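You operate a simulated robot arm through the tools that you are given. There is no shell and no other tool. Be economical: measure what you need, move in short steps, check, and stop when the job is done.

You run a simulated robot arm. Do the job below in one go: nothing can be reset, and whatever is moved stays where it is left.

JOB
Make three flat braid crossings from the card's side, tighten and comb them.
Fine: the flat card names the side; push the handle back first; the outer cord goes over one, under one, over one; pull the handle, then use the green comb and stand it back; lever, knob, blue comb and the other braids stay as they are.

It is judged by the outcome, as a careful person would: the job done as asked, and still so three seconds after it is handed in. It fails if anything else is knocked over, pushed out of place, dropped, spilled or broken.

ROBOT AND FRAMES
A 6-joint arm with a two-finger parallel gripper, fixed in place. Base frame: the origin is at the foot of the arm, x ahead of it, y to its left, z up; the work surface is at about z = 0.808. Lengths are in m, angles in degrees, forces in N, time in s.
With the tool pointing down near the work surface it reaches from about 0.36 to 0.82 m from the base axis. Its first joint turns from -166.0 to 166.0 degrees. Payload 3.91 kg.
The tool frame sits at the grasp point between the pads (the TCP): z along the fingers, y along the line on which they close. The tips reach 0.03 m beyond it. The gripper opens to 0.11 m. The fingers are 0.02 m wide and 0.01 m thick; the gripper's body (0.048 by 0.112 m) begins 0.055 m behind the TCP.
Orientation is that of the tool frame in the base frame, as [roll, pitch, yaw] about the fixed x, y, z axes, in that order (R = Rz(yaw) Ry(pitch) Rx(roll)). With the fingers straight down and closing along the base's y, the tool's x points along the base's -x, its y along +y and its z along -z.

CONTROLS
- The arm moves only by the tool nudge_tool. Its arguments are lists of equal length, an entry for each row: "dp": the shift along the tool's x, y, z in units of 250 mm (1.0 is 250 mm), a list of three; "delta_rot": the turn, a rotation vector about the tool's x, y, z in units of 120 degrees (1.0 is 120 degrees), a list of three. In form: {"dp": [[dx, dy, dz], ...], "delta_rot": [[rx, ry, rz], ...]}. A call has 1 to 12 rows; each row is the pose to reach, as a shift and turn from the pose commanded when the call began, along the tool's axes at that moment. "jaw" is the finger opening in mm, from 0 to 110, set as the call begins (left out, the last holds). A call with a number of a shift or a turn outside -1 to 1 is refused whole. Each row takes 0.2 s and may step no farther than 0.05 m and 8.6 degrees from the row before; otherwise, or with a gripper value out of range, the whole call is refused. A pose out of reach is approached as far as the arm can. The call stops where the force on the tool passes 40 N (or 10 N more than at its start, if that is more) or the arm is blocked; 0.2 s more then pass. The fingers move at their own pace (about 0.045 m/s each) and stop on an object; they squeeze with about 21 N. The grip force told is the motor's: it shows also when the fingers shut on nothing. Time passes only in rows, and 0.2 s behind the last, so rows that repeat a pose let the fingers close. The reply holds the time, the measured pose of the TCP, the force on the tool along the base axes, the opening and the grip force, in the units named above and with some noise, and new pictures: "show" is both (left out), scene, wrist or none.
- Cameras (640 x 400 px; columns grow to the right, rows downward): "scene" is fixed at [0.3995, 0.649, 1.3704]; the picture's right is [-0.99, 0.12, 0.00], its down [0.11, 0.94, -0.31] and it looks along [-0.04, -0.31, -0.95] (base axes); focal length 214 px, centre (320, 200). "wrist" rides on the gripper at [0.077, 0.007, -0.114] in the tool frame; the picture's right is [-0.09, 1.00, 0.00], its down [-0.80, -0.07, -0.59] and it looks along [-0.59, -0.05, 0.80] (tool axes); focal length 270 px, centre (320, 200). There is no depth. A picture from a camera that has moved, and an enlarged one, comes with that camera's place and axes in the base frame and with its lens.
- lift_body(by): slides the trunk up (or, below 0, down) by that many m; the arm rides with it, the base frame stays. It gives what a move gives, with no picture.
- close_up(camera, box): a new picture of the part [left, top, right, bottom] of that camera's present view, enlarged. The clock stands still meanwhile.
- finish_job(): hands the job in; it is judged then, once.

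Go step by step. Nothing tells you positions but the pictures and the camera data: compare them with the known pose of the tool, close in by small moves and look again before you grip or let go. The budget is 120 turns and 170 pictures, counting those below and the enlarged ones. Unless the task says otherwise, let go and move clear before handing in, and close with one line.

The tools are called by a JSON object that holds its "api" and its "payload". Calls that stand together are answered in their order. nudge_tool: Moves the arm, as the interface text tells. Its arguments: {"type":"object","properties":{"dp":{"type":"array","items":{"type":"array","items":{"type":"number"}}},"delta_rot":{"type":"array","items":{"type":"array","items":{"type":"number"}}},"jaw":{"type":"number"},"show":{"type":"string","enum":["both","scene","wrist","none"]}},"required":["dp","delta_rot"]} The other tools are called the same way: lift_body (by) slides the trunk up or down; close_up (camera, box) takes an enlarged picture of a part of a camera's view; finish_job () hands the job in.

At the start:

```text
clock: 0.0
tcp_pos: [0.4813, 0.3081, 1.1114]
tool_rot: [-180.0, -0.1, 180.0]
force: [0.0, 0.3, -0.2]
finger_gap: 0.1101
grip_force: 0.1
trunk travel left (down, up): [-0.525, 0.085]
```

scene: 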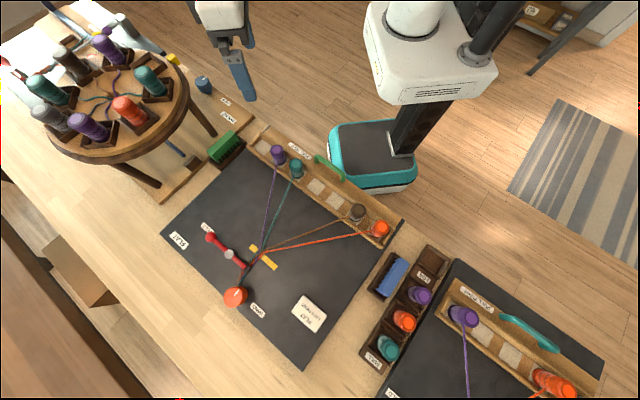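
wrist: 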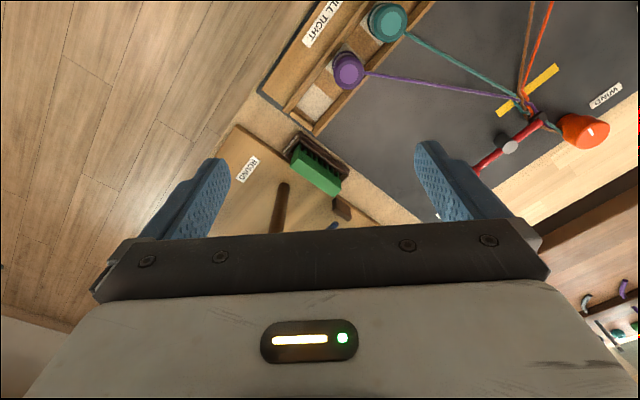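

I see a flat braiding board with a rail of four bobbins (purple, teal, brown, orange), a green handle behind the rail, a green comb in a rack and a card. I'll enlarge the card and the board to read them.

{"api": "close_up", "payload": {"camera": "scene", "box": [280, 280, 340, 340]}}

{"api": "close_up", "payload": {"camera": "scene", "box": [240, 120, 410, 250]}}

{"api": "close_up", "payload": {"camera": "scene", "box": [155, 90, 285, 320]}}

{"api": "close_up", "payload": {"camera": "scene", "box": [340, 230, 620, 400]}}

```text
6.67 times, centred on (310, 310) of scene
camera zoom: at [0.3995, 0.649, 1.3704], right [-0.99, 0.12, 0.0], down [0.11, 0.94, -0.31], along [-0.04, -0.31, -0.95], focal length 1430 px, centre (387, -533)
```

zoom: 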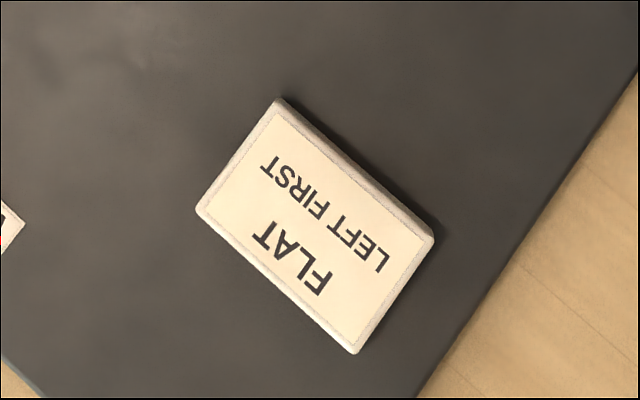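

```text
3.08 times, centred on (325, 185) of scene
camera zoom: at [0.3995, 0.649, 1.3704], right [-0.99, 0.12, 0.0], down [0.11, 0.94, -0.31], along [-0.04, -0.31, -0.95], focal length 660 px, centre (305, 246)
```

zoom: 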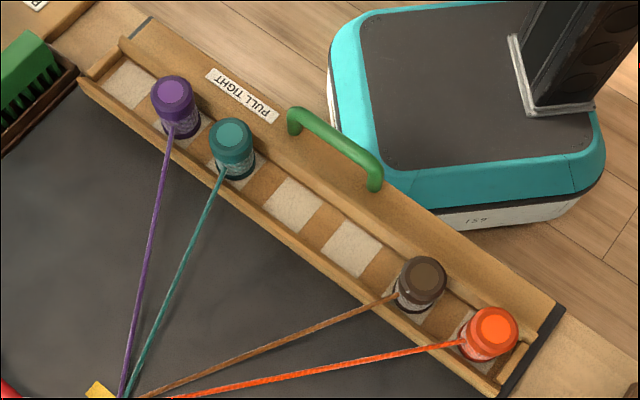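

```text
1.74 times, centred on (220, 205) of scene
camera zoom: at [0.3995, 0.649, 1.3704], right [-0.99, 0.12, 0.0], down [0.11, 0.94, -0.31], along [-0.04, -0.31, -0.95], focal length 373 px, centre (494, 191)
```

zoom: 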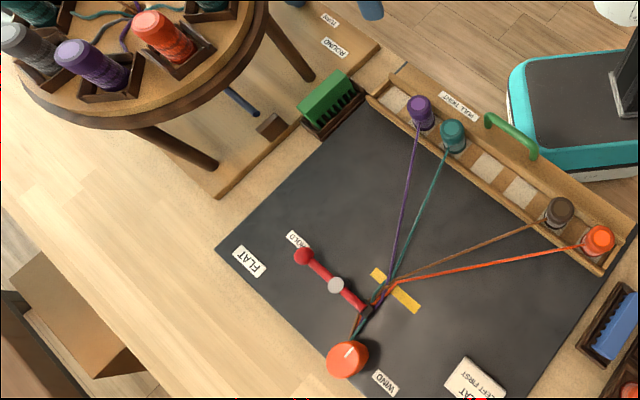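

```text
2.29 times, centred on (480, 315) of scene
camera zoom: at [0.3995, 0.649, 1.3704], right [-0.99, 0.12, 0.0], down [0.11, 0.94, -0.31], along [-0.04, -0.31, -0.95], focal length 490 px, centre (-46, -63)
```

zoom: 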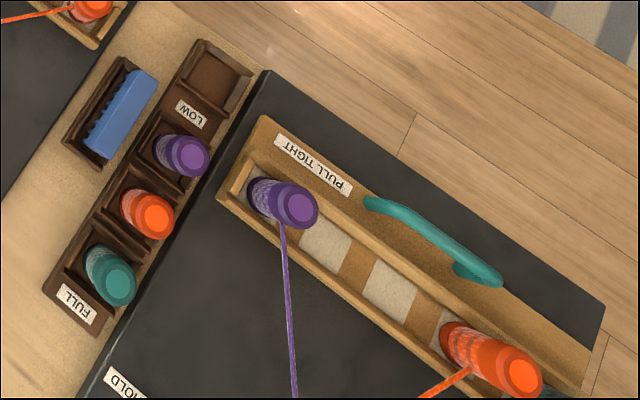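

The card says LEFT FIRST, and its text is read from the handle side, so left is the orange end. My plan is orange over brown, teal over orange (so orange goes under), then orange over purple. First I turn the tool square to the rail and look from behind it.

{"api": "nudge_tool", "payload": {"dp": [[0.14, 0.008, 0.02], [0.28, 0.016, 0.04], [0.42, 0.024, 0.06], [0.56, 0.032, 0.08], [0.7, 0.04, 0.1], [0.84, 0.048, 0.12]], "delta_rot": [[0, 0, -0.061], [0, 0, -0.122], [0, 0, -0.183], [0, 0, -0.244], [0, 0, -0.306], [0, 0, -0.367]], "jaw": 60}}

```text
clock: 1.4
tcp_pos: [0.2693, 0.3181, 1.08]
tool_rot: [180.0, 0.0, -135.8]
force: [-0.6, -0.9, -0.3]
finger_gap: 0.06
grip_force: 0.0
trunk travel left (down, up): [-0.525, 0.085]
camera wrist: at [0.2107, 0.2688, 1.1935], right [-0.63, 0.78, 0.0], down [0.62, 0.51, 0.59], along [0.46, 0.38, -0.8], focal length 270 px, centre (320, 200)
```

scene: 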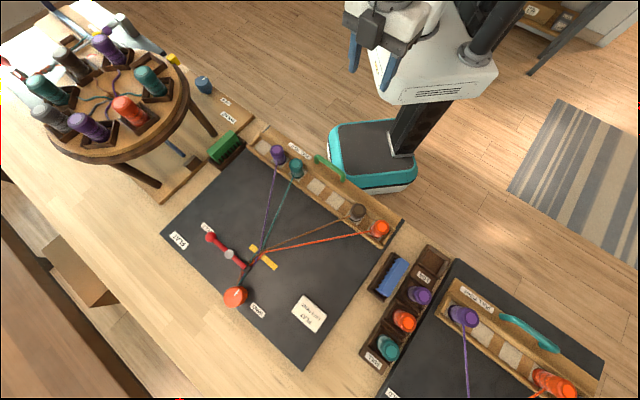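
wrist: 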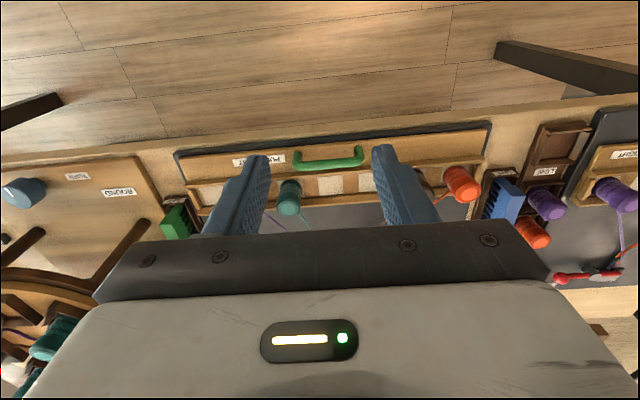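

The wrist camera sees best behind the fingers, so I move the tool forward over the board to look at the rail and handle.

{"api": "nudge_tool", "payload": {"dp": [[-0.19, 0.03, 0], [-0.38, 0.06, 0], [-0.57, 0.1, 0], [-0.76, 0.14, 0]], "delta_rot": [[0, 0, -0.0067], [0, 0, -0.0067], [0, 0, -0.0067], [0, 0, -0.0067]], "show": "wrist"}}

```text
clock: 2.4
tcp_pos: [0.384, 0.477, 1.0801]
tool_rot: [179.9, -0.1, -135.1]
force: [1.0, 0.3, -0.2]
finger_gap: 0.0602
grip_force: 0.0
trunk travel left (down, up): [-0.525, 0.085]
camera wrist: at [0.3264, 0.4276, 1.1936], right [-0.64, 0.77, 0.0], down [0.62, 0.52, 0.59], along [0.46, 0.38, -0.8], focal length 270 px, centre (320, 200)
```

wrist: 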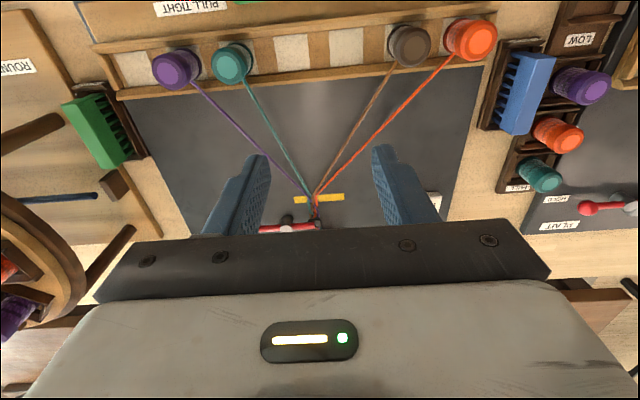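

Bobbin tops are at about z 0.878, roughly 64 mm apart, and the handle bar is near z 0.87. I'll close the fingers and come down behind the handle's middle, stopping above it to look.

{"api": "nudge_tool", "payload": {"dp": [[0.186, -0.038, 0], [0.372, -0.076, 0], [0.556, -0.113, 0], [0.556, -0.113, 0.2], [0.556, -0.113, 0.4], [0.556, -0.113, 0.6]], "delta_rot": [[0, 0, 0], [0, 0, 0], [0, 0, 0], [0, 0, 0], [0, 0, 0], [0, 0, 0]], "jaw": 0}}

{"api": "close_up", "payload": {"camera": "scene", "box": [280, 100, 400, 200]}}

```text
clock: 3.8
tcp_pos: [0.3049, 0.3588, 0.9291]
tool_rot: [-179.9, 0.0, -135.2]
force: [-0.1, -0.1, 0.8]
finger_gap: 0.0
grip_force: 20.6
trunk travel left (down, up): [-0.525, 0.085]
camera wrist: at [0.247, 0.3092, 1.0426], right [-0.64, 0.77, 0.0], down [0.62, 0.51, 0.59], along [0.46, 0.38, -0.8], focal length 270 px, centre (320, 200)
```

scene: 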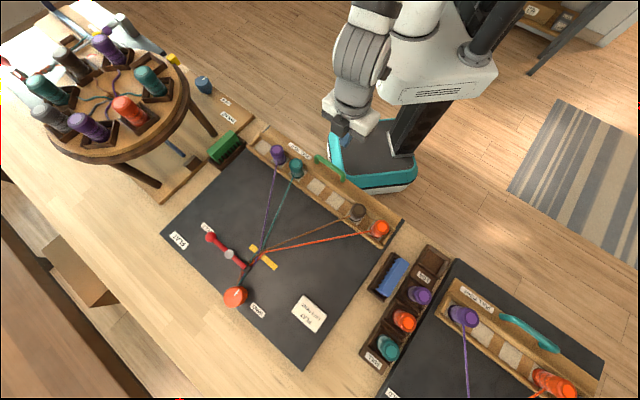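
wrist: 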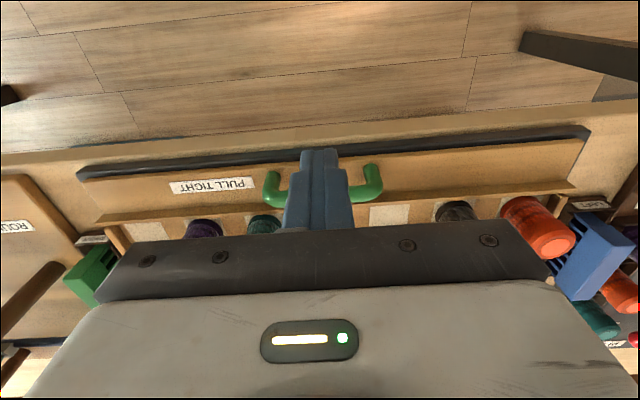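

```text
4.00 times, centred on (340, 150) of scene
camera zoom: at [0.3995, 0.649, 1.3704], right [-0.99, 0.12, 0.0], down [0.11, 0.94, -0.31], along [-0.04, -0.31, -0.95], focal length 858 px, centre (240, 400)
```

zoom: 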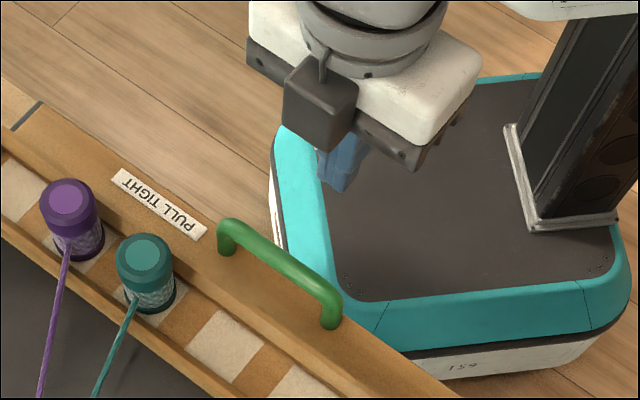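

The closed fingers are centred behind the bar. I descend and push forward gently.

{"api": "nudge_tool", "payload": {"dp": [[0, 0, 0.12], [0, 0, 0.224], [-0.06, 0, 0.224], [-0.12, 0, 0.224], [-0.16, 0, 0.224], [-0.2, 0, 0.224], [-0.24, 0, 0.224]], "delta_rot": [[0, 0, 0], [0, 0, 0], [0, 0, 0], [0, 0, 0], [0, 0, 0], [0, 0, 0], [0, 0, 0]]}}

```text
clock: 5.4
tcp_pos: [0.3484, 0.4021, 0.8744]
tool_rot: [-180.0, 0.2, -135.3]
force: [-2.2, 0.6, -1.2]
finger_gap: 0.0
grip_force: 20.9
trunk travel left (down, up): [-0.525, 0.085]
camera wrist: at [0.2898, 0.3524, 0.9874], right [-0.64, 0.77, 0.0], down [0.62, 0.51, 0.6], along [0.46, 0.38, -0.8], focal length 270 px, centre (320, 200)
```

scene: 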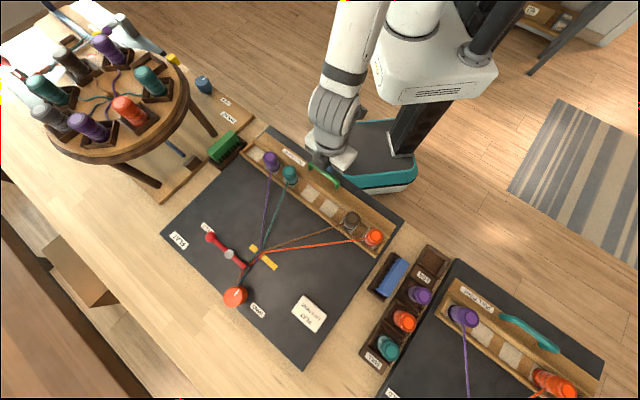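
wrist: 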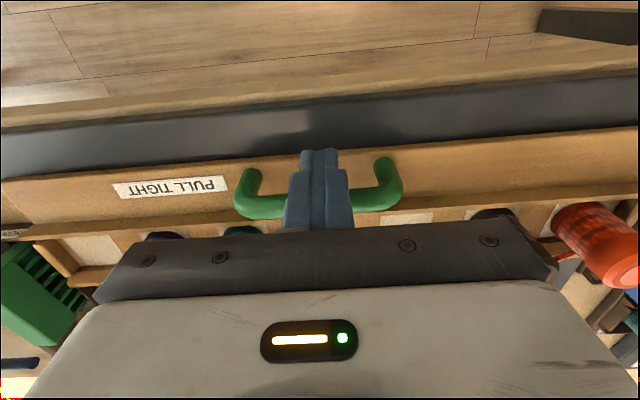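

The rail slides forward with the push. I keep pushing until it meets its stop.

{"api": "nudge_tool", "payload": {"dp": [[-0.03, 0, 0], [-0.06, 0, 0], [-0.09, 0, 0], [-0.12, 0, 0], [-0.15, 0, 0], [-0.18, 0, 0]], "delta_rot": [[0, 0, 0], [0, 0, 0], [0, 0, 0], [0, 0, 0], [0, 0, 0], [0, 0, 0]]}}

```text
clock: 6.4
tcp_pos: [0.3615, 0.4144, 0.8728]
tool_rot: [-179.8, -1.4, -135.1]
force: [-10.5, -10.4, 1.3]
finger_gap: 0.0001
grip_force: 21.1
trunk travel left (down, up): [-0.525, 0.085]
stopped in row 5: the force on the tool passed its limit (the readings are from after the stop); the commanded pose is now the measured one
camera wrist: at [0.3055, 0.368, 0.9873], right [-0.64, 0.77, -0.01], down [0.63, 0.53, 0.58], along [0.45, 0.37, -0.82], focal length 270 px, centre (320, 200)
```

scene: 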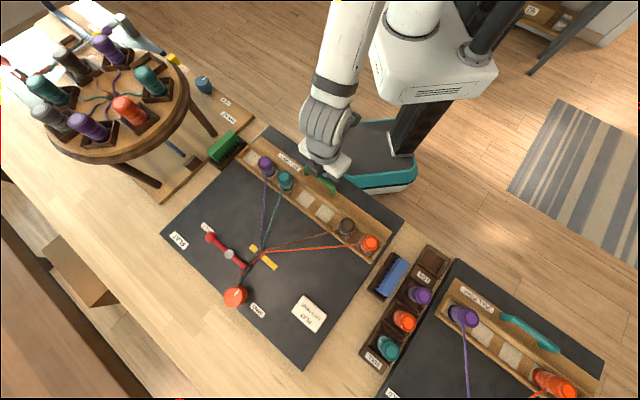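
wrist: 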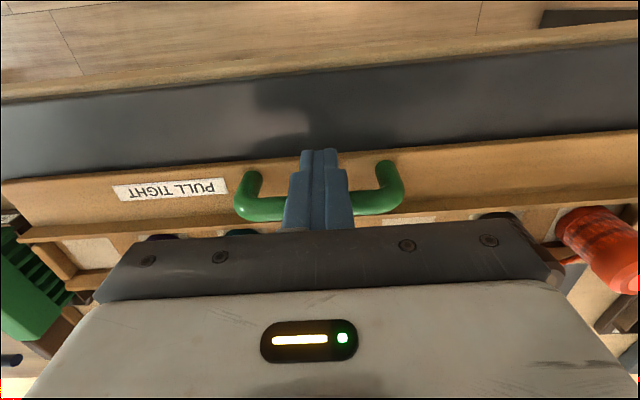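

The rail is at its stop with the cords slackened. I back off, rise, and move over the board to measure the bobbins again.

{"api": "nudge_tool", "payload": {"dp": [[0.06, 0, 0], [0.08, 0, -0.15], [0.08, 0, -0.33], [0.08, 0, -0.52], [-0.1, 0, -0.68], [-0.28, 0.05, -0.68], [-0.45, 0.1, -0.68]], "delta_rot": [[0, -0.0117, 0], [0, -0.0117, 0], [0, -0.0117, 0], [0, -0.0117, 0], [0, -0.0117, 0], [0, -0.0117, 0], [0, -0.0117, 0]], "jaw": 54}}

{"api": "close_up", "payload": {"camera": "wrist", "box": [100, 0, 500, 150]}}

```text
refused: row 5 steps farther than a row can; nothing moved
```

```text
1.60 times, centred on (300, 75) of wrist
camera zoom: at [0.3055, 0.368, 0.9873], right [-0.64, 0.77, -0.01], down [0.63, 0.53, 0.58], along [0.45, 0.37, -0.82], focal length 432 px, centre (352, 400)
```

zoom: 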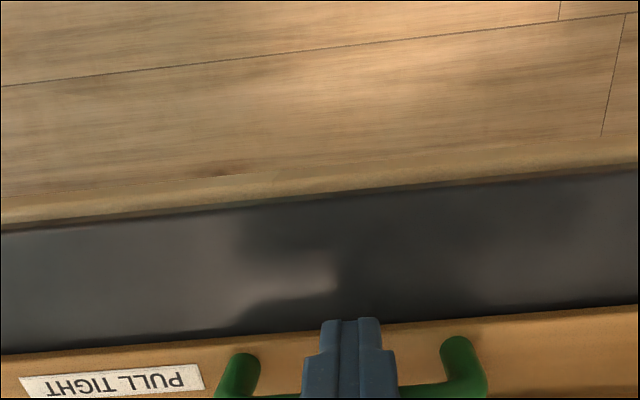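

That call was refused for too large a step, so nothing moved. I send the same path in smaller steps.

{"api": "nudge_tool", "payload": {"dp": [[0.06, 0, 0], [0.08, 0, -0.15], [0.08, 0, -0.33], [0.08, 0, -0.52], [0.0, 0, -0.68], [-0.16, 0.03, -0.68], [-0.32, 0.06, -0.68], [-0.45, 0.1, -0.68]], "delta_rot": [[0, -0.0117, 0], [0, -0.0117, 0], [0, -0.0117, 0], [0, -0.0117, 0], [0, -0.0117, 0], [0, -0.0117, 0], [0, -0.0117, 0], [0, -0.0117, 0]], "jaw": 54}}

{"api": "close_up", "payload": {"camera": "wrist", "box": [80, 0, 560, 230]}}

```text
clock: 8.2
tcp_pos: [0.4273, 0.5203, 1.039]
tool_rot: [-179.9, 0.4, -135.1]
force: [-0.4, 0.8, 0.4]
finger_gap: 0.054
grip_force: 0.1
trunk travel left (down, up): [-0.525, 0.085]
camera wrist: at [0.3687, 0.4699, 1.152], right [-0.64, 0.77, 0.0], down [0.61, 0.51, 0.6], along [0.46, 0.38, -0.8], focal length 270 px, centre (320, 200)
```

scene: 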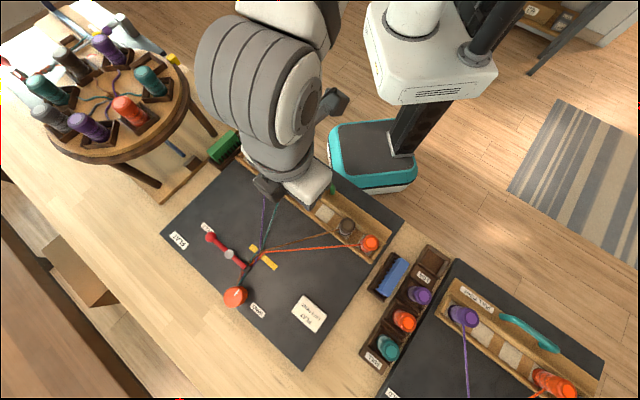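
wrist: 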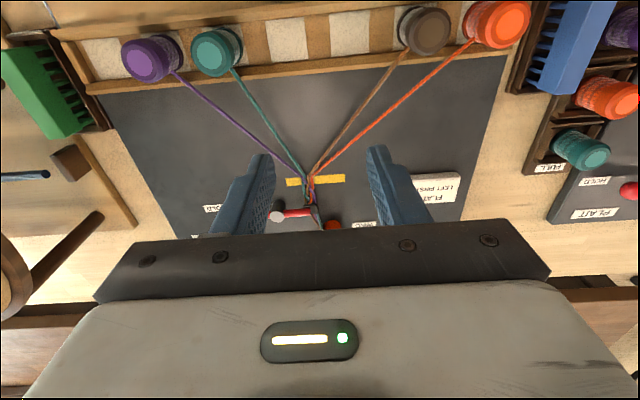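

```text
1.33 times, centred on (320, 115) of wrist
camera zoom: at [0.3687, 0.4699, 1.152], right [-0.64, 0.77, 0.0], down [0.61, 0.51, 0.6], along [0.46, 0.38, -0.8], focal length 360 px, centre (320, 313)
```

zoom: 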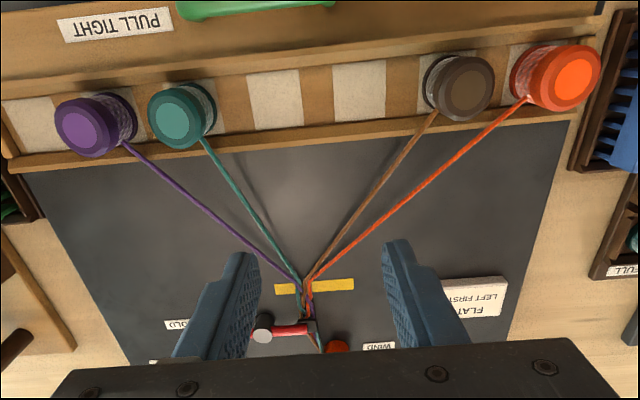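

The rail moved about 47 mm. Orange is at about (0.281, 0.603) and the slots are 65 mm apart, so I hover over the orange bobbin.

{"api": "nudge_tool", "payload": {"dp": [[0.045, 0.162, 0], [0.09, 0.324, 0], [0.135, 0.486, 0], [0.18, 0.647, 0], [0.18, 0.647, 0.15], [0.18, 0.647, 0.3], [0.18, 0.647, 0.436]], "delta_rot": [[0, 0, 0], [0, 0, 0], [0, 0, 0], [0, 0, 0], [0, 0, 0], [0, 0, 0], [0, 0, 0]], "jaw": 56}}

{"api": "close_up", "payload": {"camera": "scene", "box": [310, 190, 430, 265]}}

```text
clock: 9.8
tcp_pos: [0.2811, 0.6023, 0.9321]
tool_rot: [-179.9, 0.3, -135.2]
force: [-0.5, 0.0, -0.4]
finger_gap: 0.056
grip_force: 0.1
trunk travel left (down, up): [-0.525, 0.085]
camera wrist: at [0.2225, 0.5518, 1.0447], right [-0.64, 0.77, 0.0], down [0.61, 0.51, 0.6], along [0.46, 0.38, -0.8], focal length 270 px, centre (320, 200)
```

scene: 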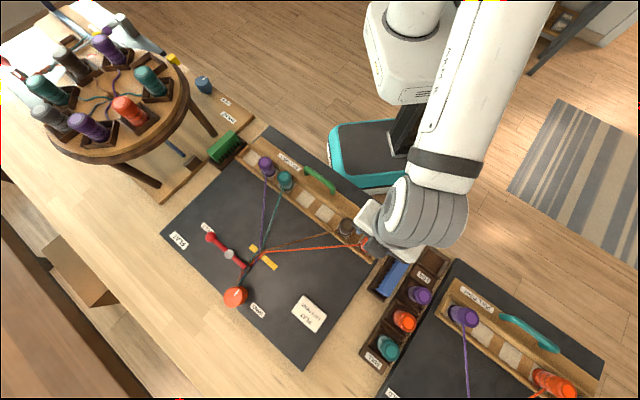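
wrist: 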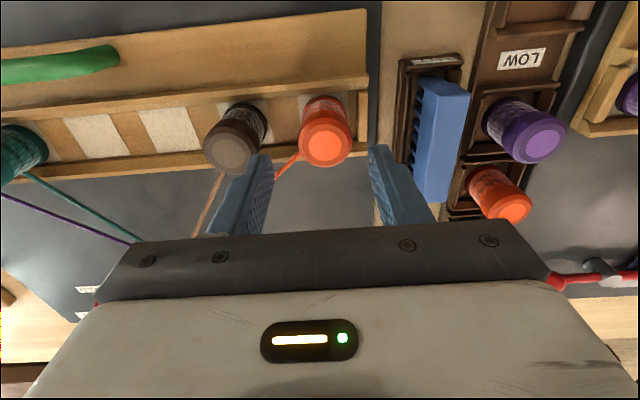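

```text
5.33 times, centred on (370, 228) of scene
camera zoom: at [0.3995, 0.649, 1.3704], right [-0.99, 0.12, 0.0], down [0.11, 0.94, -0.31], along [-0.04, -0.31, -0.95], focal length 1144 px, centre (53, 53)
```

zoom: 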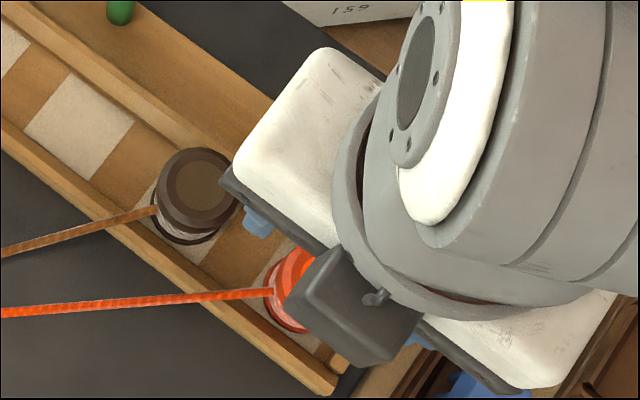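

The jaws straddle the orange bobbin and clear both brown and the blue rack. I go down.

{"api": "nudge_tool", "payload": {"dp": [[0, 0.007, 0.09], [0, 0.007, 0.18], [0, 0.007, 0.256]], "delta_rot": [[0, 0, 0], [0, 0, 0], [0, 0, 0]], "show": "wrist"}}

{"api": "nudge_tool", "payload": {"dp": [[0, 0, 0], [0, 0, 0]], "delta_rot": [[0, 0, 0], [0, 0, 0]], "jaw": 25, "show": "none"}}

```text
clock: 10.6
tcp_pos: [0.2808, 0.6024, 0.8703]
tool_rot: [180.0, 0.7, -135.2]
force: [-4.1, -3.2, 18.5]
finger_gap: 0.056
grip_force: 0.0
trunk travel left (down, up): [-0.525, 0.085]
camera wrist: at [0.2215, 0.5517, 0.9825], right [-0.64, 0.77, 0.0], down [0.61, 0.51, 0.6], along [0.46, 0.39, -0.8], focal length 270 px, centre (320, 200)
```

wrist: 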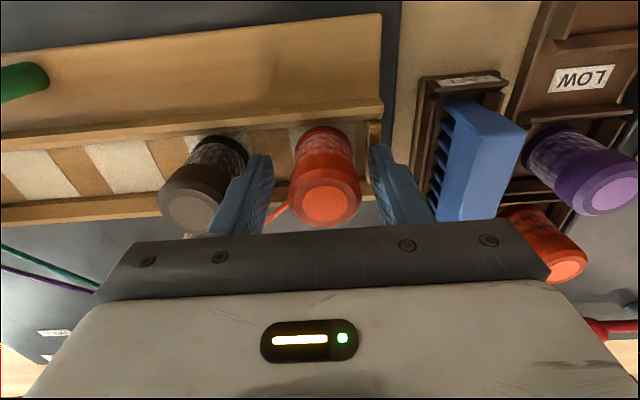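

```text
clock: 11.2
tcp_pos: [0.2779, 0.6049, 0.8701]
tool_rot: [-180.0, 0.9, -135.1]
force: [-17.3, 19.0, 25.5]
finger_gap: 0.0357
grip_force: 21.2
trunk travel left (down, up): [-0.525, 0.085]
```

It is gripped, though one finger touches the rail's end wall. I lift straight up slowly.

{"api": "nudge_tool", "payload": {"dp": [[0, 0, -0.04], [0, 0, -0.12], [0, 0, -0.24], [0, 0, -0.36]], "delta_rot": [[0, -0.006, 0], [0, -0.006, 0], [0, -0.006, 0], [0, -0.006, 0]]}}

```text
clock: 12.2
tcp_pos: [0.2833, 0.6012, 0.956]
tool_rot: [-179.9, 1.1, -135.1]
force: [-0.1, -0.1, -1.1]
finger_gap: 0.0349
grip_force: 21.1
trunk travel left (down, up): [-0.525, 0.085]
camera wrist: at [0.2233, 0.5508, 1.0686], right [-0.64, 0.77, 0.0], down [0.61, 0.51, 0.61], along [0.47, 0.39, -0.79], focal length 270 px, centre (320, 200)
```

scene: 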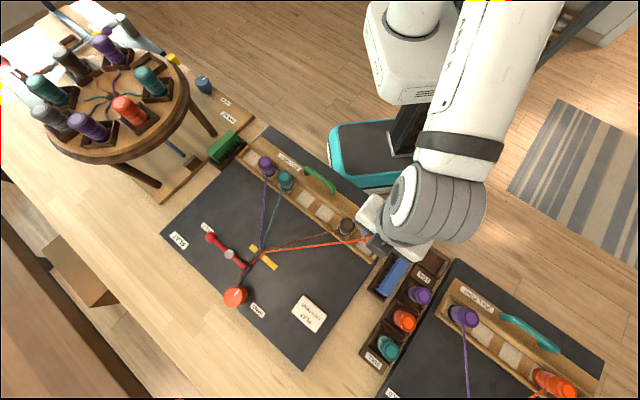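
wrist: 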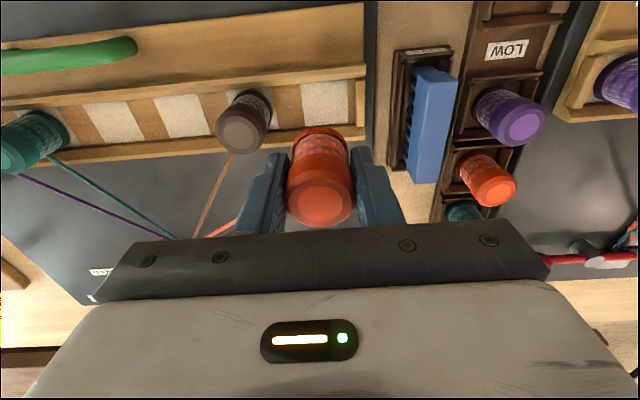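

Orange is lifted clear above brown. I carry it over brown to the fourth slot and look before lowering.

{"api": "nudge_tool", "payload": {"dp": [[0, -0.15, 0], [0, -0.3, 0], [0, -0.46, 0], [0, -0.62, 0], [0, -0.769, 0], [0, -0.769, 0]], "delta_rot": [[0, 0.009, 0], [0, 0.009, 0], [0, 0.009, 0], [0, 0.009, 0], [0, 0.009, 0], [0, 0.009, 0]]}}

{"api": "close_up", "payload": {"camera": "scene", "box": [220, 140, 400, 290]}}

```text
clock: 13.6
tcp_pos: [0.4167, 0.465, 0.9559]
tool_rot: [-179.9, 0.1, -135.1]
force: [-0.3, 0.0, -0.7]
finger_gap: 0.0353
grip_force: 21.0
trunk travel left (down, up): [-0.525, 0.085]
camera wrist: at [0.3592, 0.4155, 1.0697], right [-0.64, 0.77, 0.0], down [0.62, 0.52, 0.6], along [0.46, 0.38, -0.8], focal length 270 px, centre (320, 200)
```

scene: 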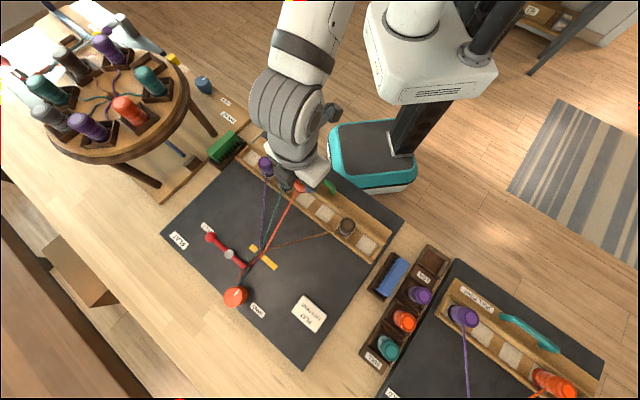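
wrist: 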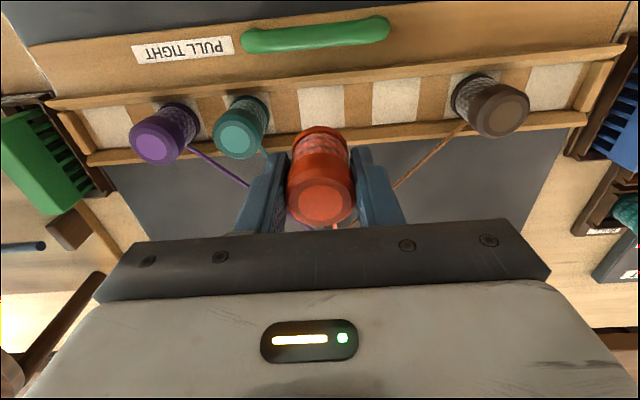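

```text
2.67 times, centred on (310, 215) of scene
camera zoom: at [0.3995, 0.649, 1.3704], right [-0.99, 0.12, 0.0], down [0.11, 0.94, -0.31], along [-0.04, -0.31, -0.95], focal length 572 px, centre (347, 160)
```

zoom: 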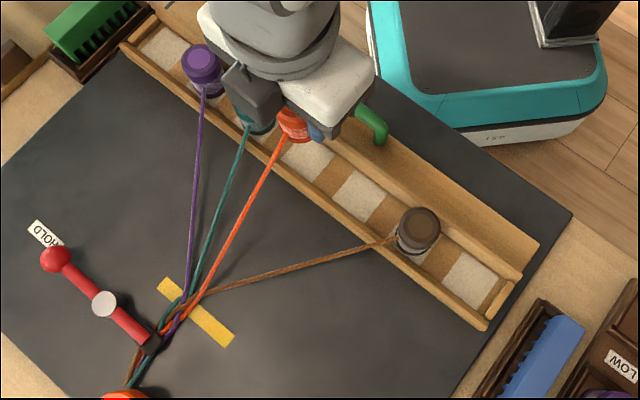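

Orange's cord now lies over brown's, and the bobbin hangs over slot 4 (s≈0.033). I lower it in.

{"api": "nudge_tool", "payload": {"dp": [[-0.006, -0.005, 0.12], [-0.006, -0.005, 0.22], [-0.006, -0.005, 0.29], [-0.006, -0.005, 0.32], [-0.006, -0.005, 0.34]], "delta_rot": [[0, 0, 0], [0, 0, 0], [0, 0, 0], [0, 0, 0], [0, 0, 0]]}}

{"api": "close_up", "payload": {"camera": "scene", "box": [250, 140, 370, 215]}}

```text
clock: 14.8
tcp_pos: [0.4192, 0.4652, 0.8722]
tool_rot: [-179.8, 0.1, -135.0]
force: [-0.7, -0.2, -0.2]
finger_gap: 0.035
grip_force: 21.4
trunk travel left (down, up): [-0.525, 0.085]
camera wrist: at [0.3617, 0.4166, 0.9854], right [-0.64, 0.77, 0.0], down [0.62, 0.51, 0.6], along [0.46, 0.38, -0.8], focal length 270 px, centre (320, 200)
```

scene: 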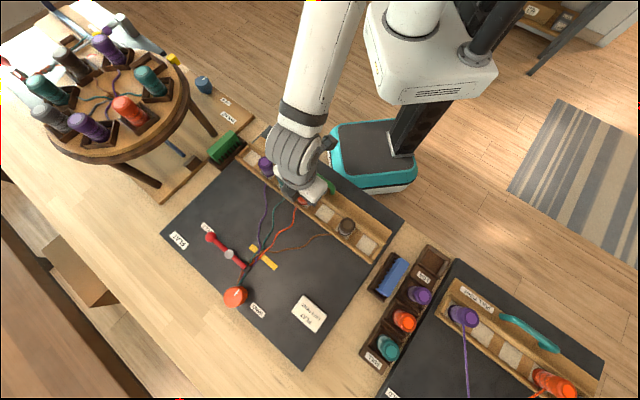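
wrist: 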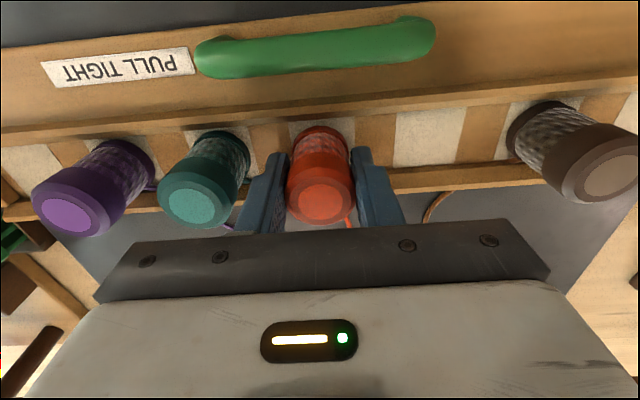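

```text
5.33 times, centred on (310, 178) of scene
camera zoom: at [0.3995, 0.649, 1.3704], right [-0.99, 0.12, 0.0], down [0.11, 0.94, -0.31], along [-0.04, -0.31, -0.95], focal length 1144 px, centre (373, 320)
```

zoom: 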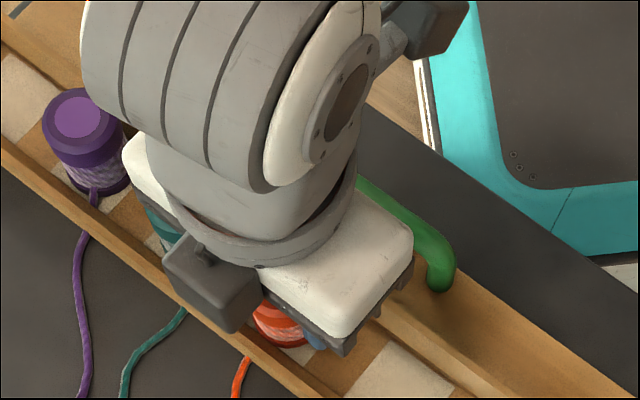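

The cords now lie slack across each other. I lower the last few millimetres until the base touches.

{"api": "nudge_tool", "payload": {"dp": [[0, 0, 0.006], [0, 0, 0.012], [0, 0, 0.018]], "delta_rot": [[0, 0, 0], [0, 0, 0], [0, 0, 0]], "show": "none"}}

```text
clock: 15.6
tcp_pos: [0.4192, 0.4655, 0.8703]
tool_rot: [-179.9, 0.2, -135.0]
force: [3.1, -2.6, 18.7]
finger_gap: 0.0351
grip_force: 20.6
trunk travel left (down, up): [-0.525, 0.085]
```

Contact is made at 0.870. I release to 50 mm and rise.

{"api": "nudge_tool", "payload": {"dp": [[0, 0, -0.006], [0, 0, -0.006], [0, 0, -0.006], [0, 0, -0.1], [0, 0, -0.2], [0, 0, -0.35], [0, 0, -0.5]], "delta_rot": [[0, 0, 0], [0, 0, 0], [0, 0, 0], [0, 0, 0], [0, 0, 0], [0, 0, 0], [0, 0, 0]], "jaw": 50}}

{"api": "close_up", "payload": {"camera": "scene", "box": [220, 140, 400, 290]}}

```text
clock: 17.2
tcp_pos: [0.4196, 0.4669, 0.9938]
tool_rot: [-180.0, 0.2, -135.0]
force: [-0.2, 0.9, 0.0]
finger_gap: 0.0505
grip_force: 0.1
trunk travel left (down, up): [-0.525, 0.085]
camera wrist: at [0.3611, 0.4174, 1.1072], right [-0.64, 0.77, 0.0], down [0.62, 0.52, 0.6], along [0.46, 0.38, -0.8], focal length 270 px, centre (320, 200)
```

scene: 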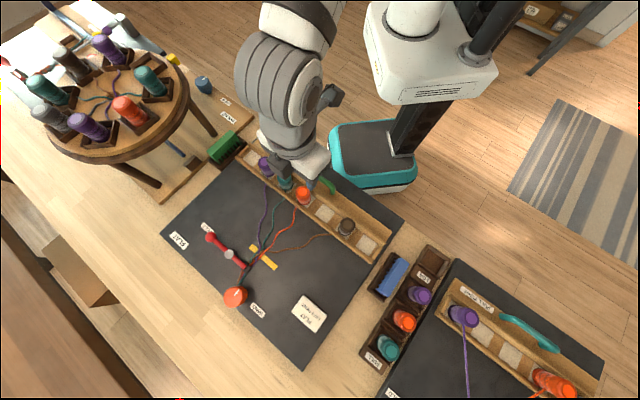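
wrist: 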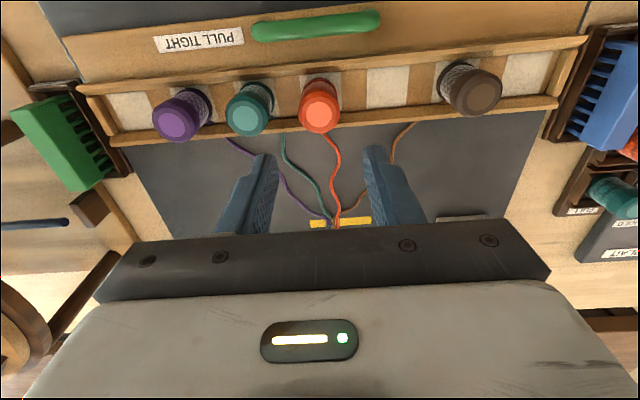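

```text
2.67 times, centred on (310, 215) of scene
camera zoom: at [0.3995, 0.649, 1.3704], right [-0.99, 0.12, 0.0], down [0.11, 0.94, -0.31], along [-0.04, -0.31, -0.95], focal length 572 px, centre (347, 160)
```

zoom: 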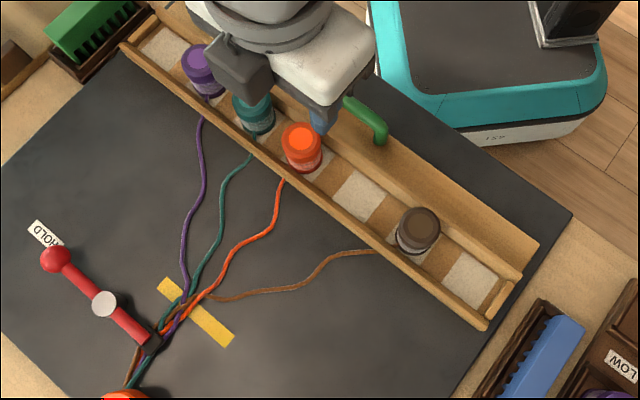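

Orange stands in slot 4. Teal is next, at about (0.463, 0.419). I move over it and go down with 50 mm jaws.

{"api": "nudge_tool", "payload": {"dp": [[0.012, -0.128, 0], [0.012, -0.256, 0], [0.012, -0.256, 0.15], [0.012, -0.256, 0.3], [0.012, -0.256, 0.4], [0.012, -0.256, 0.483]], "delta_rot": [[0, 0, 0], [0, 0, 0], [0, 0, 0], [0, 0, 0], [0, 0, 0], [0, 0, 0]], "show": "wrist"}}

```text
clock: 18.6
tcp_pos: [0.4606, 0.4168, 0.8731]
tool_rot: [-179.9, 0.0, -135.2]
force: [-0.6, 0.0, -0.5]
finger_gap: 0.0501
grip_force: 0.2
trunk travel left (down, up): [-0.525, 0.085]
camera wrist: at [0.4036, 0.3671, 0.9856], right [-0.64, 0.77, 0.0], down [0.62, 0.52, 0.59], along [0.46, 0.38, -0.8], focal length 270 px, centre (320, 200)
```

wrist: 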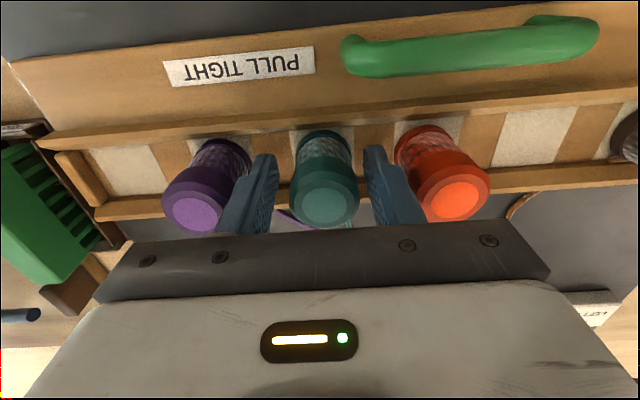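

The jaws straddle teal cleanly with no contact. I close, then lift.

{"api": "nudge_tool", "payload": {"dp": [[-0.01, 0, 0.008], [-0.01, 0, 0.008], [-0.01, 0, 0.008]], "delta_rot": [[0, 0, 0], [0, 0, 0], [0, 0, 0]], "jaw": 25, "show": "none"}}

{"api": "nudge_tool", "payload": {"dp": [[0, 0, -0.06], [0, 0, -0.16], [0, 0, -0.26], [0, 0, -0.35]], "delta_rot": [[0, 0, 0], [0, 0, 0], [0, 0, 0], [0, 0, 0]], "show": "wrist"}}

```text
clock: 19.4
tcp_pos: [0.4627, 0.4183, 0.8718]
tool_rot: [-179.9, 0.1, -135.0]
force: [0.0, 0.7, 3.3]
finger_gap: 0.0351
grip_force: 20.8
trunk travel left (down, up): [-0.525, 0.085]
```

```text
clock: 20.4
tcp_pos: [0.4662, 0.4205, 0.9569]
tool_rot: [-179.8, 0.1, -135.1]
force: [-0.1, -1.1, -0.8]
finger_gap: 0.0347
grip_force: 20.9
trunk travel left (down, up): [-0.525, 0.085]
camera wrist: at [0.4082, 0.3709, 1.0713], right [-0.64, 0.77, 0.0], down [0.62, 0.52, 0.6], along [0.46, 0.38, -0.8], focal length 270 px, centre (320, 200)
```

wrist: 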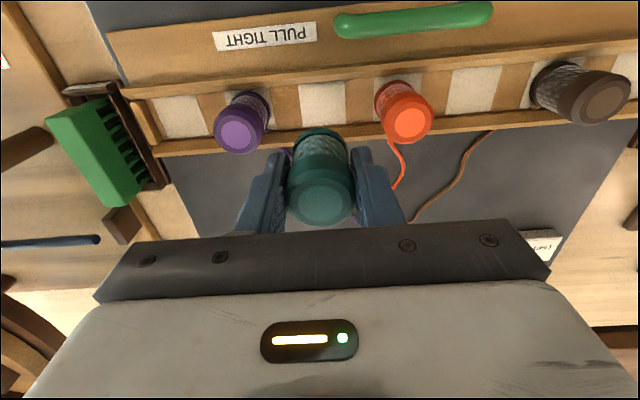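

Teal is clear. I carry it over orange to slot 3, between brown and orange.

{"api": "nudge_tool", "payload": {"dp": [[0.004, 0.13, 0], [0.008, 0.26, 0], [0.008, 0.39, 0], [0.008, 0.519, 0], [0.008, 0.519, 0]], "delta_rot": [[0, 0, 0], [0, 0, 0], [0, 0, 0], [0, 0, 0], [0, 0, 0]]}}

{"api": "close_up", "payload": {"camera": "scene", "box": [220, 140, 400, 290]}}

```text
clock: 21.6
tcp_pos: [0.3699, 0.51, 0.9566]
tool_rot: [-179.9, 0.0, -135.2]
force: [-0.4, -0.1, -0.3]
finger_gap: 0.0348
grip_force: 20.3
trunk travel left (down, up): [-0.525, 0.085]
camera wrist: at [0.3129, 0.4613, 1.0702], right [-0.64, 0.77, 0.0], down [0.62, 0.52, 0.59], along [0.46, 0.38, -0.8], focal length 270 px, centre (320, 200)
```

scene: 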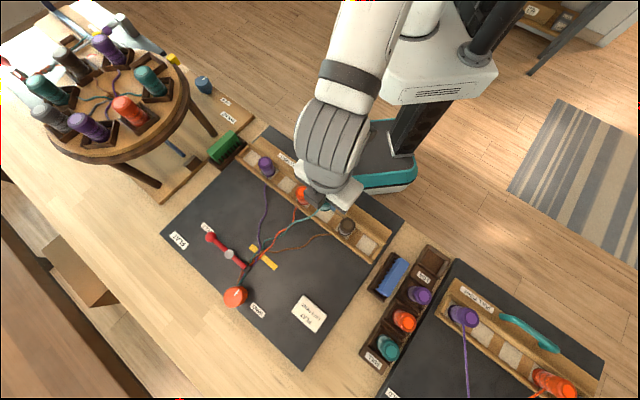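
wrist: 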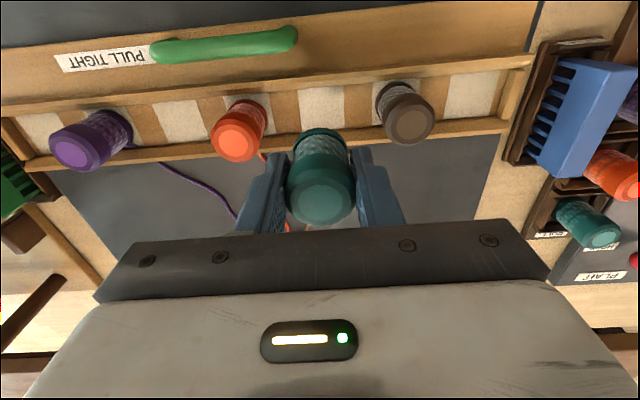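

```text
2.67 times, centred on (310, 215) of scene
camera zoom: at [0.3995, 0.649, 1.3704], right [-0.99, 0.12, 0.0], down [0.11, 0.94, -0.31], along [-0.04, -0.31, -0.95], focal length 572 px, centre (347, 160)
```

zoom: 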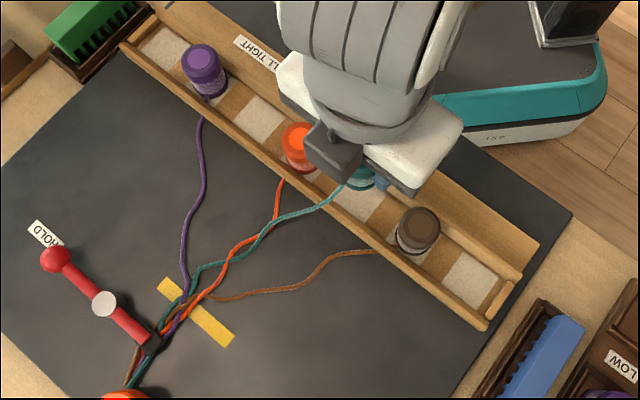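

Teal's cord crosses over orange. I lower it into slot 3, nudging slightly to the midpoint between the neighbours.

{"api": "nudge_tool", "payload": {"dp": [[-0.011, -0.007, 0.12], [-0.011, -0.007, 0.22], [-0.011, -0.007, 0.29], [-0.011, -0.007, 0.32], [-0.011, -0.007, 0.338], [-0.011, -0.007, 0.346]], "delta_rot": [[0, 0, 0], [0, 0, 0], [0, 0, 0], [0, 0, 0], [0, 0, 0], [0, 0, 0]], "show": "wrist"}}

```text
clock: 23.0
tcp_pos: [0.3726, 0.5107, 0.8727]
tool_rot: [-180.0, 0.1, -135.1]
force: [-3.9, -3.5, 7.1]
finger_gap: 0.0351
grip_force: 21.1
trunk travel left (down, up): [-0.525, 0.085]
camera wrist: at [0.3151, 0.4617, 0.9854], right [-0.64, 0.77, 0.0], down [0.62, 0.51, 0.6], along [0.46, 0.38, -0.8], focal length 270 px, centre (320, 200)
```

wrist: 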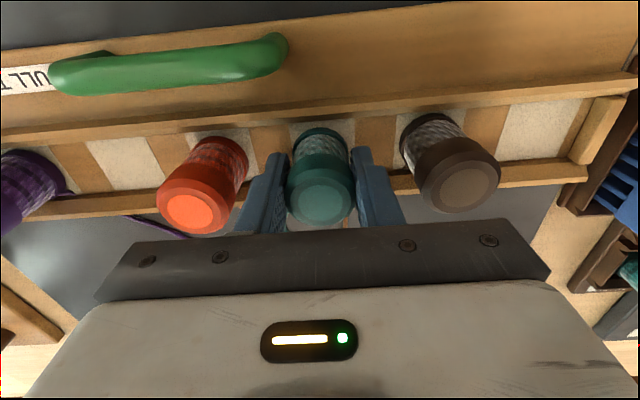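

Teal touches down. I release to 50 mm and rise.

{"api": "nudge_tool", "payload": {"dp": [[0, 0, 0.004], [0, 0, 0.0], [0, 0, -0.002], [0, 0, -0.1], [0, 0, -0.2], [0, 0, -0.35], [0, 0, -0.48]], "delta_rot": [[0, 0, 0], [0, 0, 0], [0, 0, 0], [0, 0, 0], [0, 0, 0], [0, 0, 0], [0, 0, 0]], "jaw": 50}}

{"api": "close_up", "payload": {"camera": "scene", "box": [220, 140, 400, 290]}}

```text
clock: 24.6
tcp_pos: [0.3736, 0.5128, 0.9928]
tool_rot: [-179.9, 0.1, -135.1]
force: [0.1, 0.2, -0.4]
finger_gap: 0.0503
grip_force: 0.0
trunk travel left (down, up): [-0.525, 0.085]
camera wrist: at [0.3154, 0.4634, 1.1054], right [-0.64, 0.77, 0.0], down [0.62, 0.52, 0.6], along [0.46, 0.38, -0.8], focal length 270 px, centre (320, 200)
```

scene: 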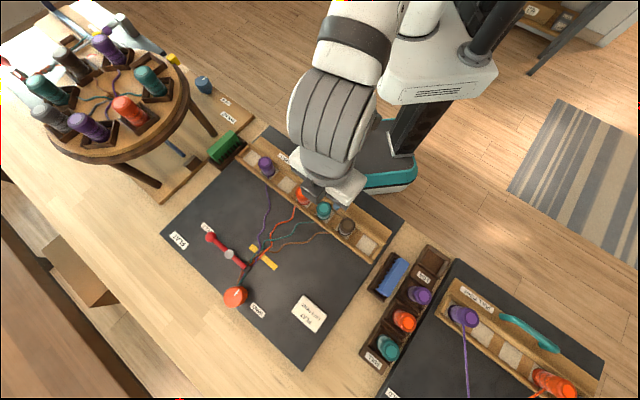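
wrist: 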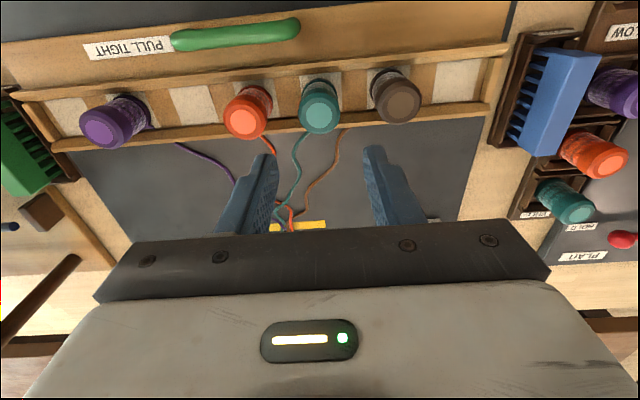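

```text
2.67 times, centred on (310, 215) of scene
camera zoom: at [0.3995, 0.649, 1.3704], right [-0.99, 0.12, 0.0], down [0.11, 0.94, -0.31], along [-0.04, -0.31, -0.95], focal length 572 px, centre (347, 160)
```

zoom: 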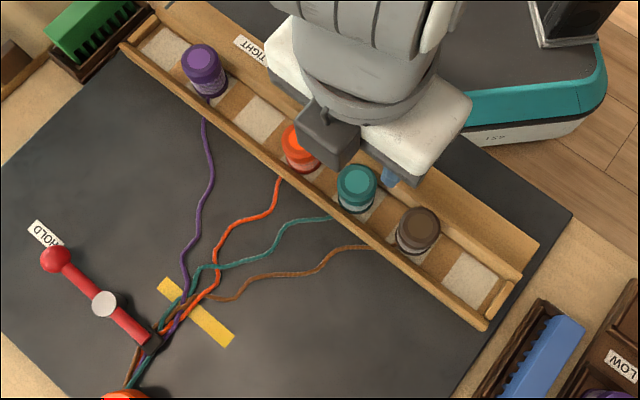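

Two crossings are made. I now pick orange up from slot 4 again.

{"api": "nudge_tool", "payload": {"dp": [[0.004, -0.13, 0], [0.006, -0.26, 0], [0.006, -0.26, 0.15], [0.006, -0.26, 0.3], [0.006, -0.26, 0.4], [0.006, -0.26, 0.483]], "delta_rot": [[0, 0, 0], [0, 0, 0], [0, 0, 0], [0, 0, 0], [0, 0, 0], [0, 0, 0]], "show": "wrist"}}

{"api": "nudge_tool", "payload": {"dp": [[0, 0, 0], [0, 0, 0], [0, 0, 0]], "delta_rot": [[0, 0, 0], [0, 0, 0], [0, 0, 0]], "jaw": 25, "show": "none"}}

```text
clock: 26.0
tcp_pos: [0.4183, 0.4657, 0.8692]
tool_rot: [-179.9, 0.1, -135.1]
force: [0.1, -0.1, 0.4]
finger_gap: 0.0498
grip_force: 0.1
trunk travel left (down, up): [-0.525, 0.085]
camera wrist: at [0.3605, 0.4163, 0.9831], right [-0.64, 0.77, 0.0], down [0.62, 0.52, 0.6], along [0.46, 0.38, -0.8], focal length 270 px, centre (320, 200)
```

wrist: 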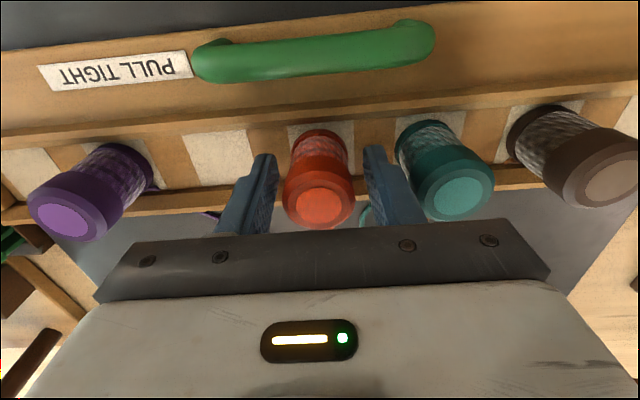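

```text
clock: 26.8
tcp_pos: [0.4181, 0.4666, 0.8694]
tool_rot: [-180.0, 0.2, -135.1]
force: [-0.6, 0.1, -0.1]
finger_gap: 0.0351
grip_force: 21.2
trunk travel left (down, up): [-0.525, 0.085]
```

Orange is gripped. I lift it and carry it over purple toward slot 7.

{"api": "nudge_tool", "payload": {"dp": [[0, 0, -0.06], [0, 0, -0.16], [0, 0, -0.26], [0, 0, -0.35], [0, -0.16, -0.35], [0, -0.32, -0.35], [0, -0.48, -0.35], [0, -0.64, -0.35], [0, -0.787, -0.35], [0, -0.787, -0.35]], "delta_rot": [[0, 0, 0], [0, 0, 0], [0, 0, 0], [0, 0, 0], [0, 0, 0], [0, 0, 0], [0, 0, 0], [0, 0, 0], [0, 0, 0], [0, 0, 0]]}}

{"api": "close_up", "payload": {"camera": "scene", "box": [220, 140, 400, 290]}}

```text
clock: 29.0
tcp_pos: [0.5575, 0.3239, 0.958]
tool_rot: [-179.9, 0.1, -135.2]
force: [-0.4, 0.0, -0.3]
finger_gap: 0.035
grip_force: 20.5
trunk travel left (down, up): [-0.525, 0.085]
camera wrist: at [0.4999, 0.2747, 1.0707], right [-0.64, 0.77, 0.0], down [0.62, 0.52, 0.6], along [0.46, 0.38, -0.8], focal length 270 px, centre (320, 200)
```

scene: 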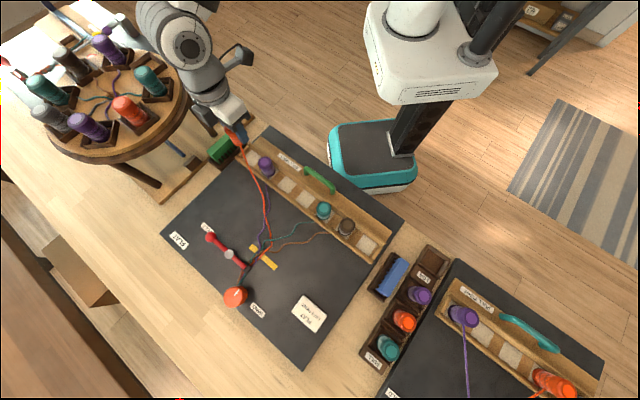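
wrist: 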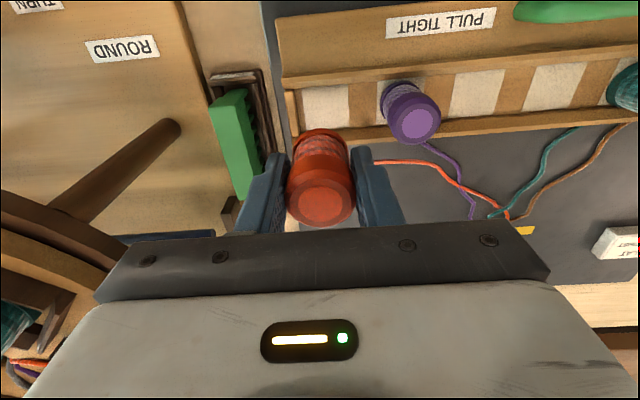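

```text
2.67 times, centred on (310, 215) of scene
camera zoom: at [0.3995, 0.649, 1.3704], right [-0.99, 0.12, 0.0], down [0.11, 0.94, -0.31], along [-0.04, -0.31, -0.95], focal length 572 px, centre (347, 160)
```

zoom: 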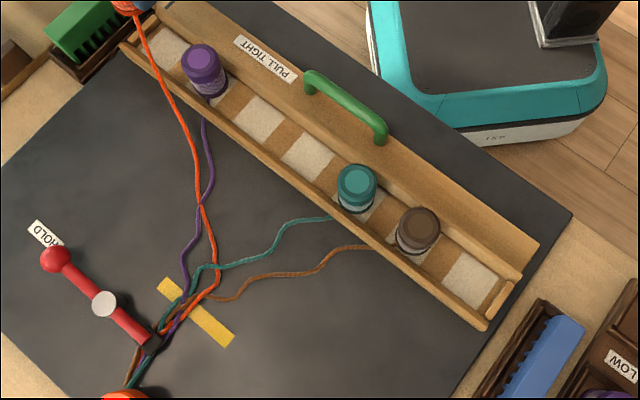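

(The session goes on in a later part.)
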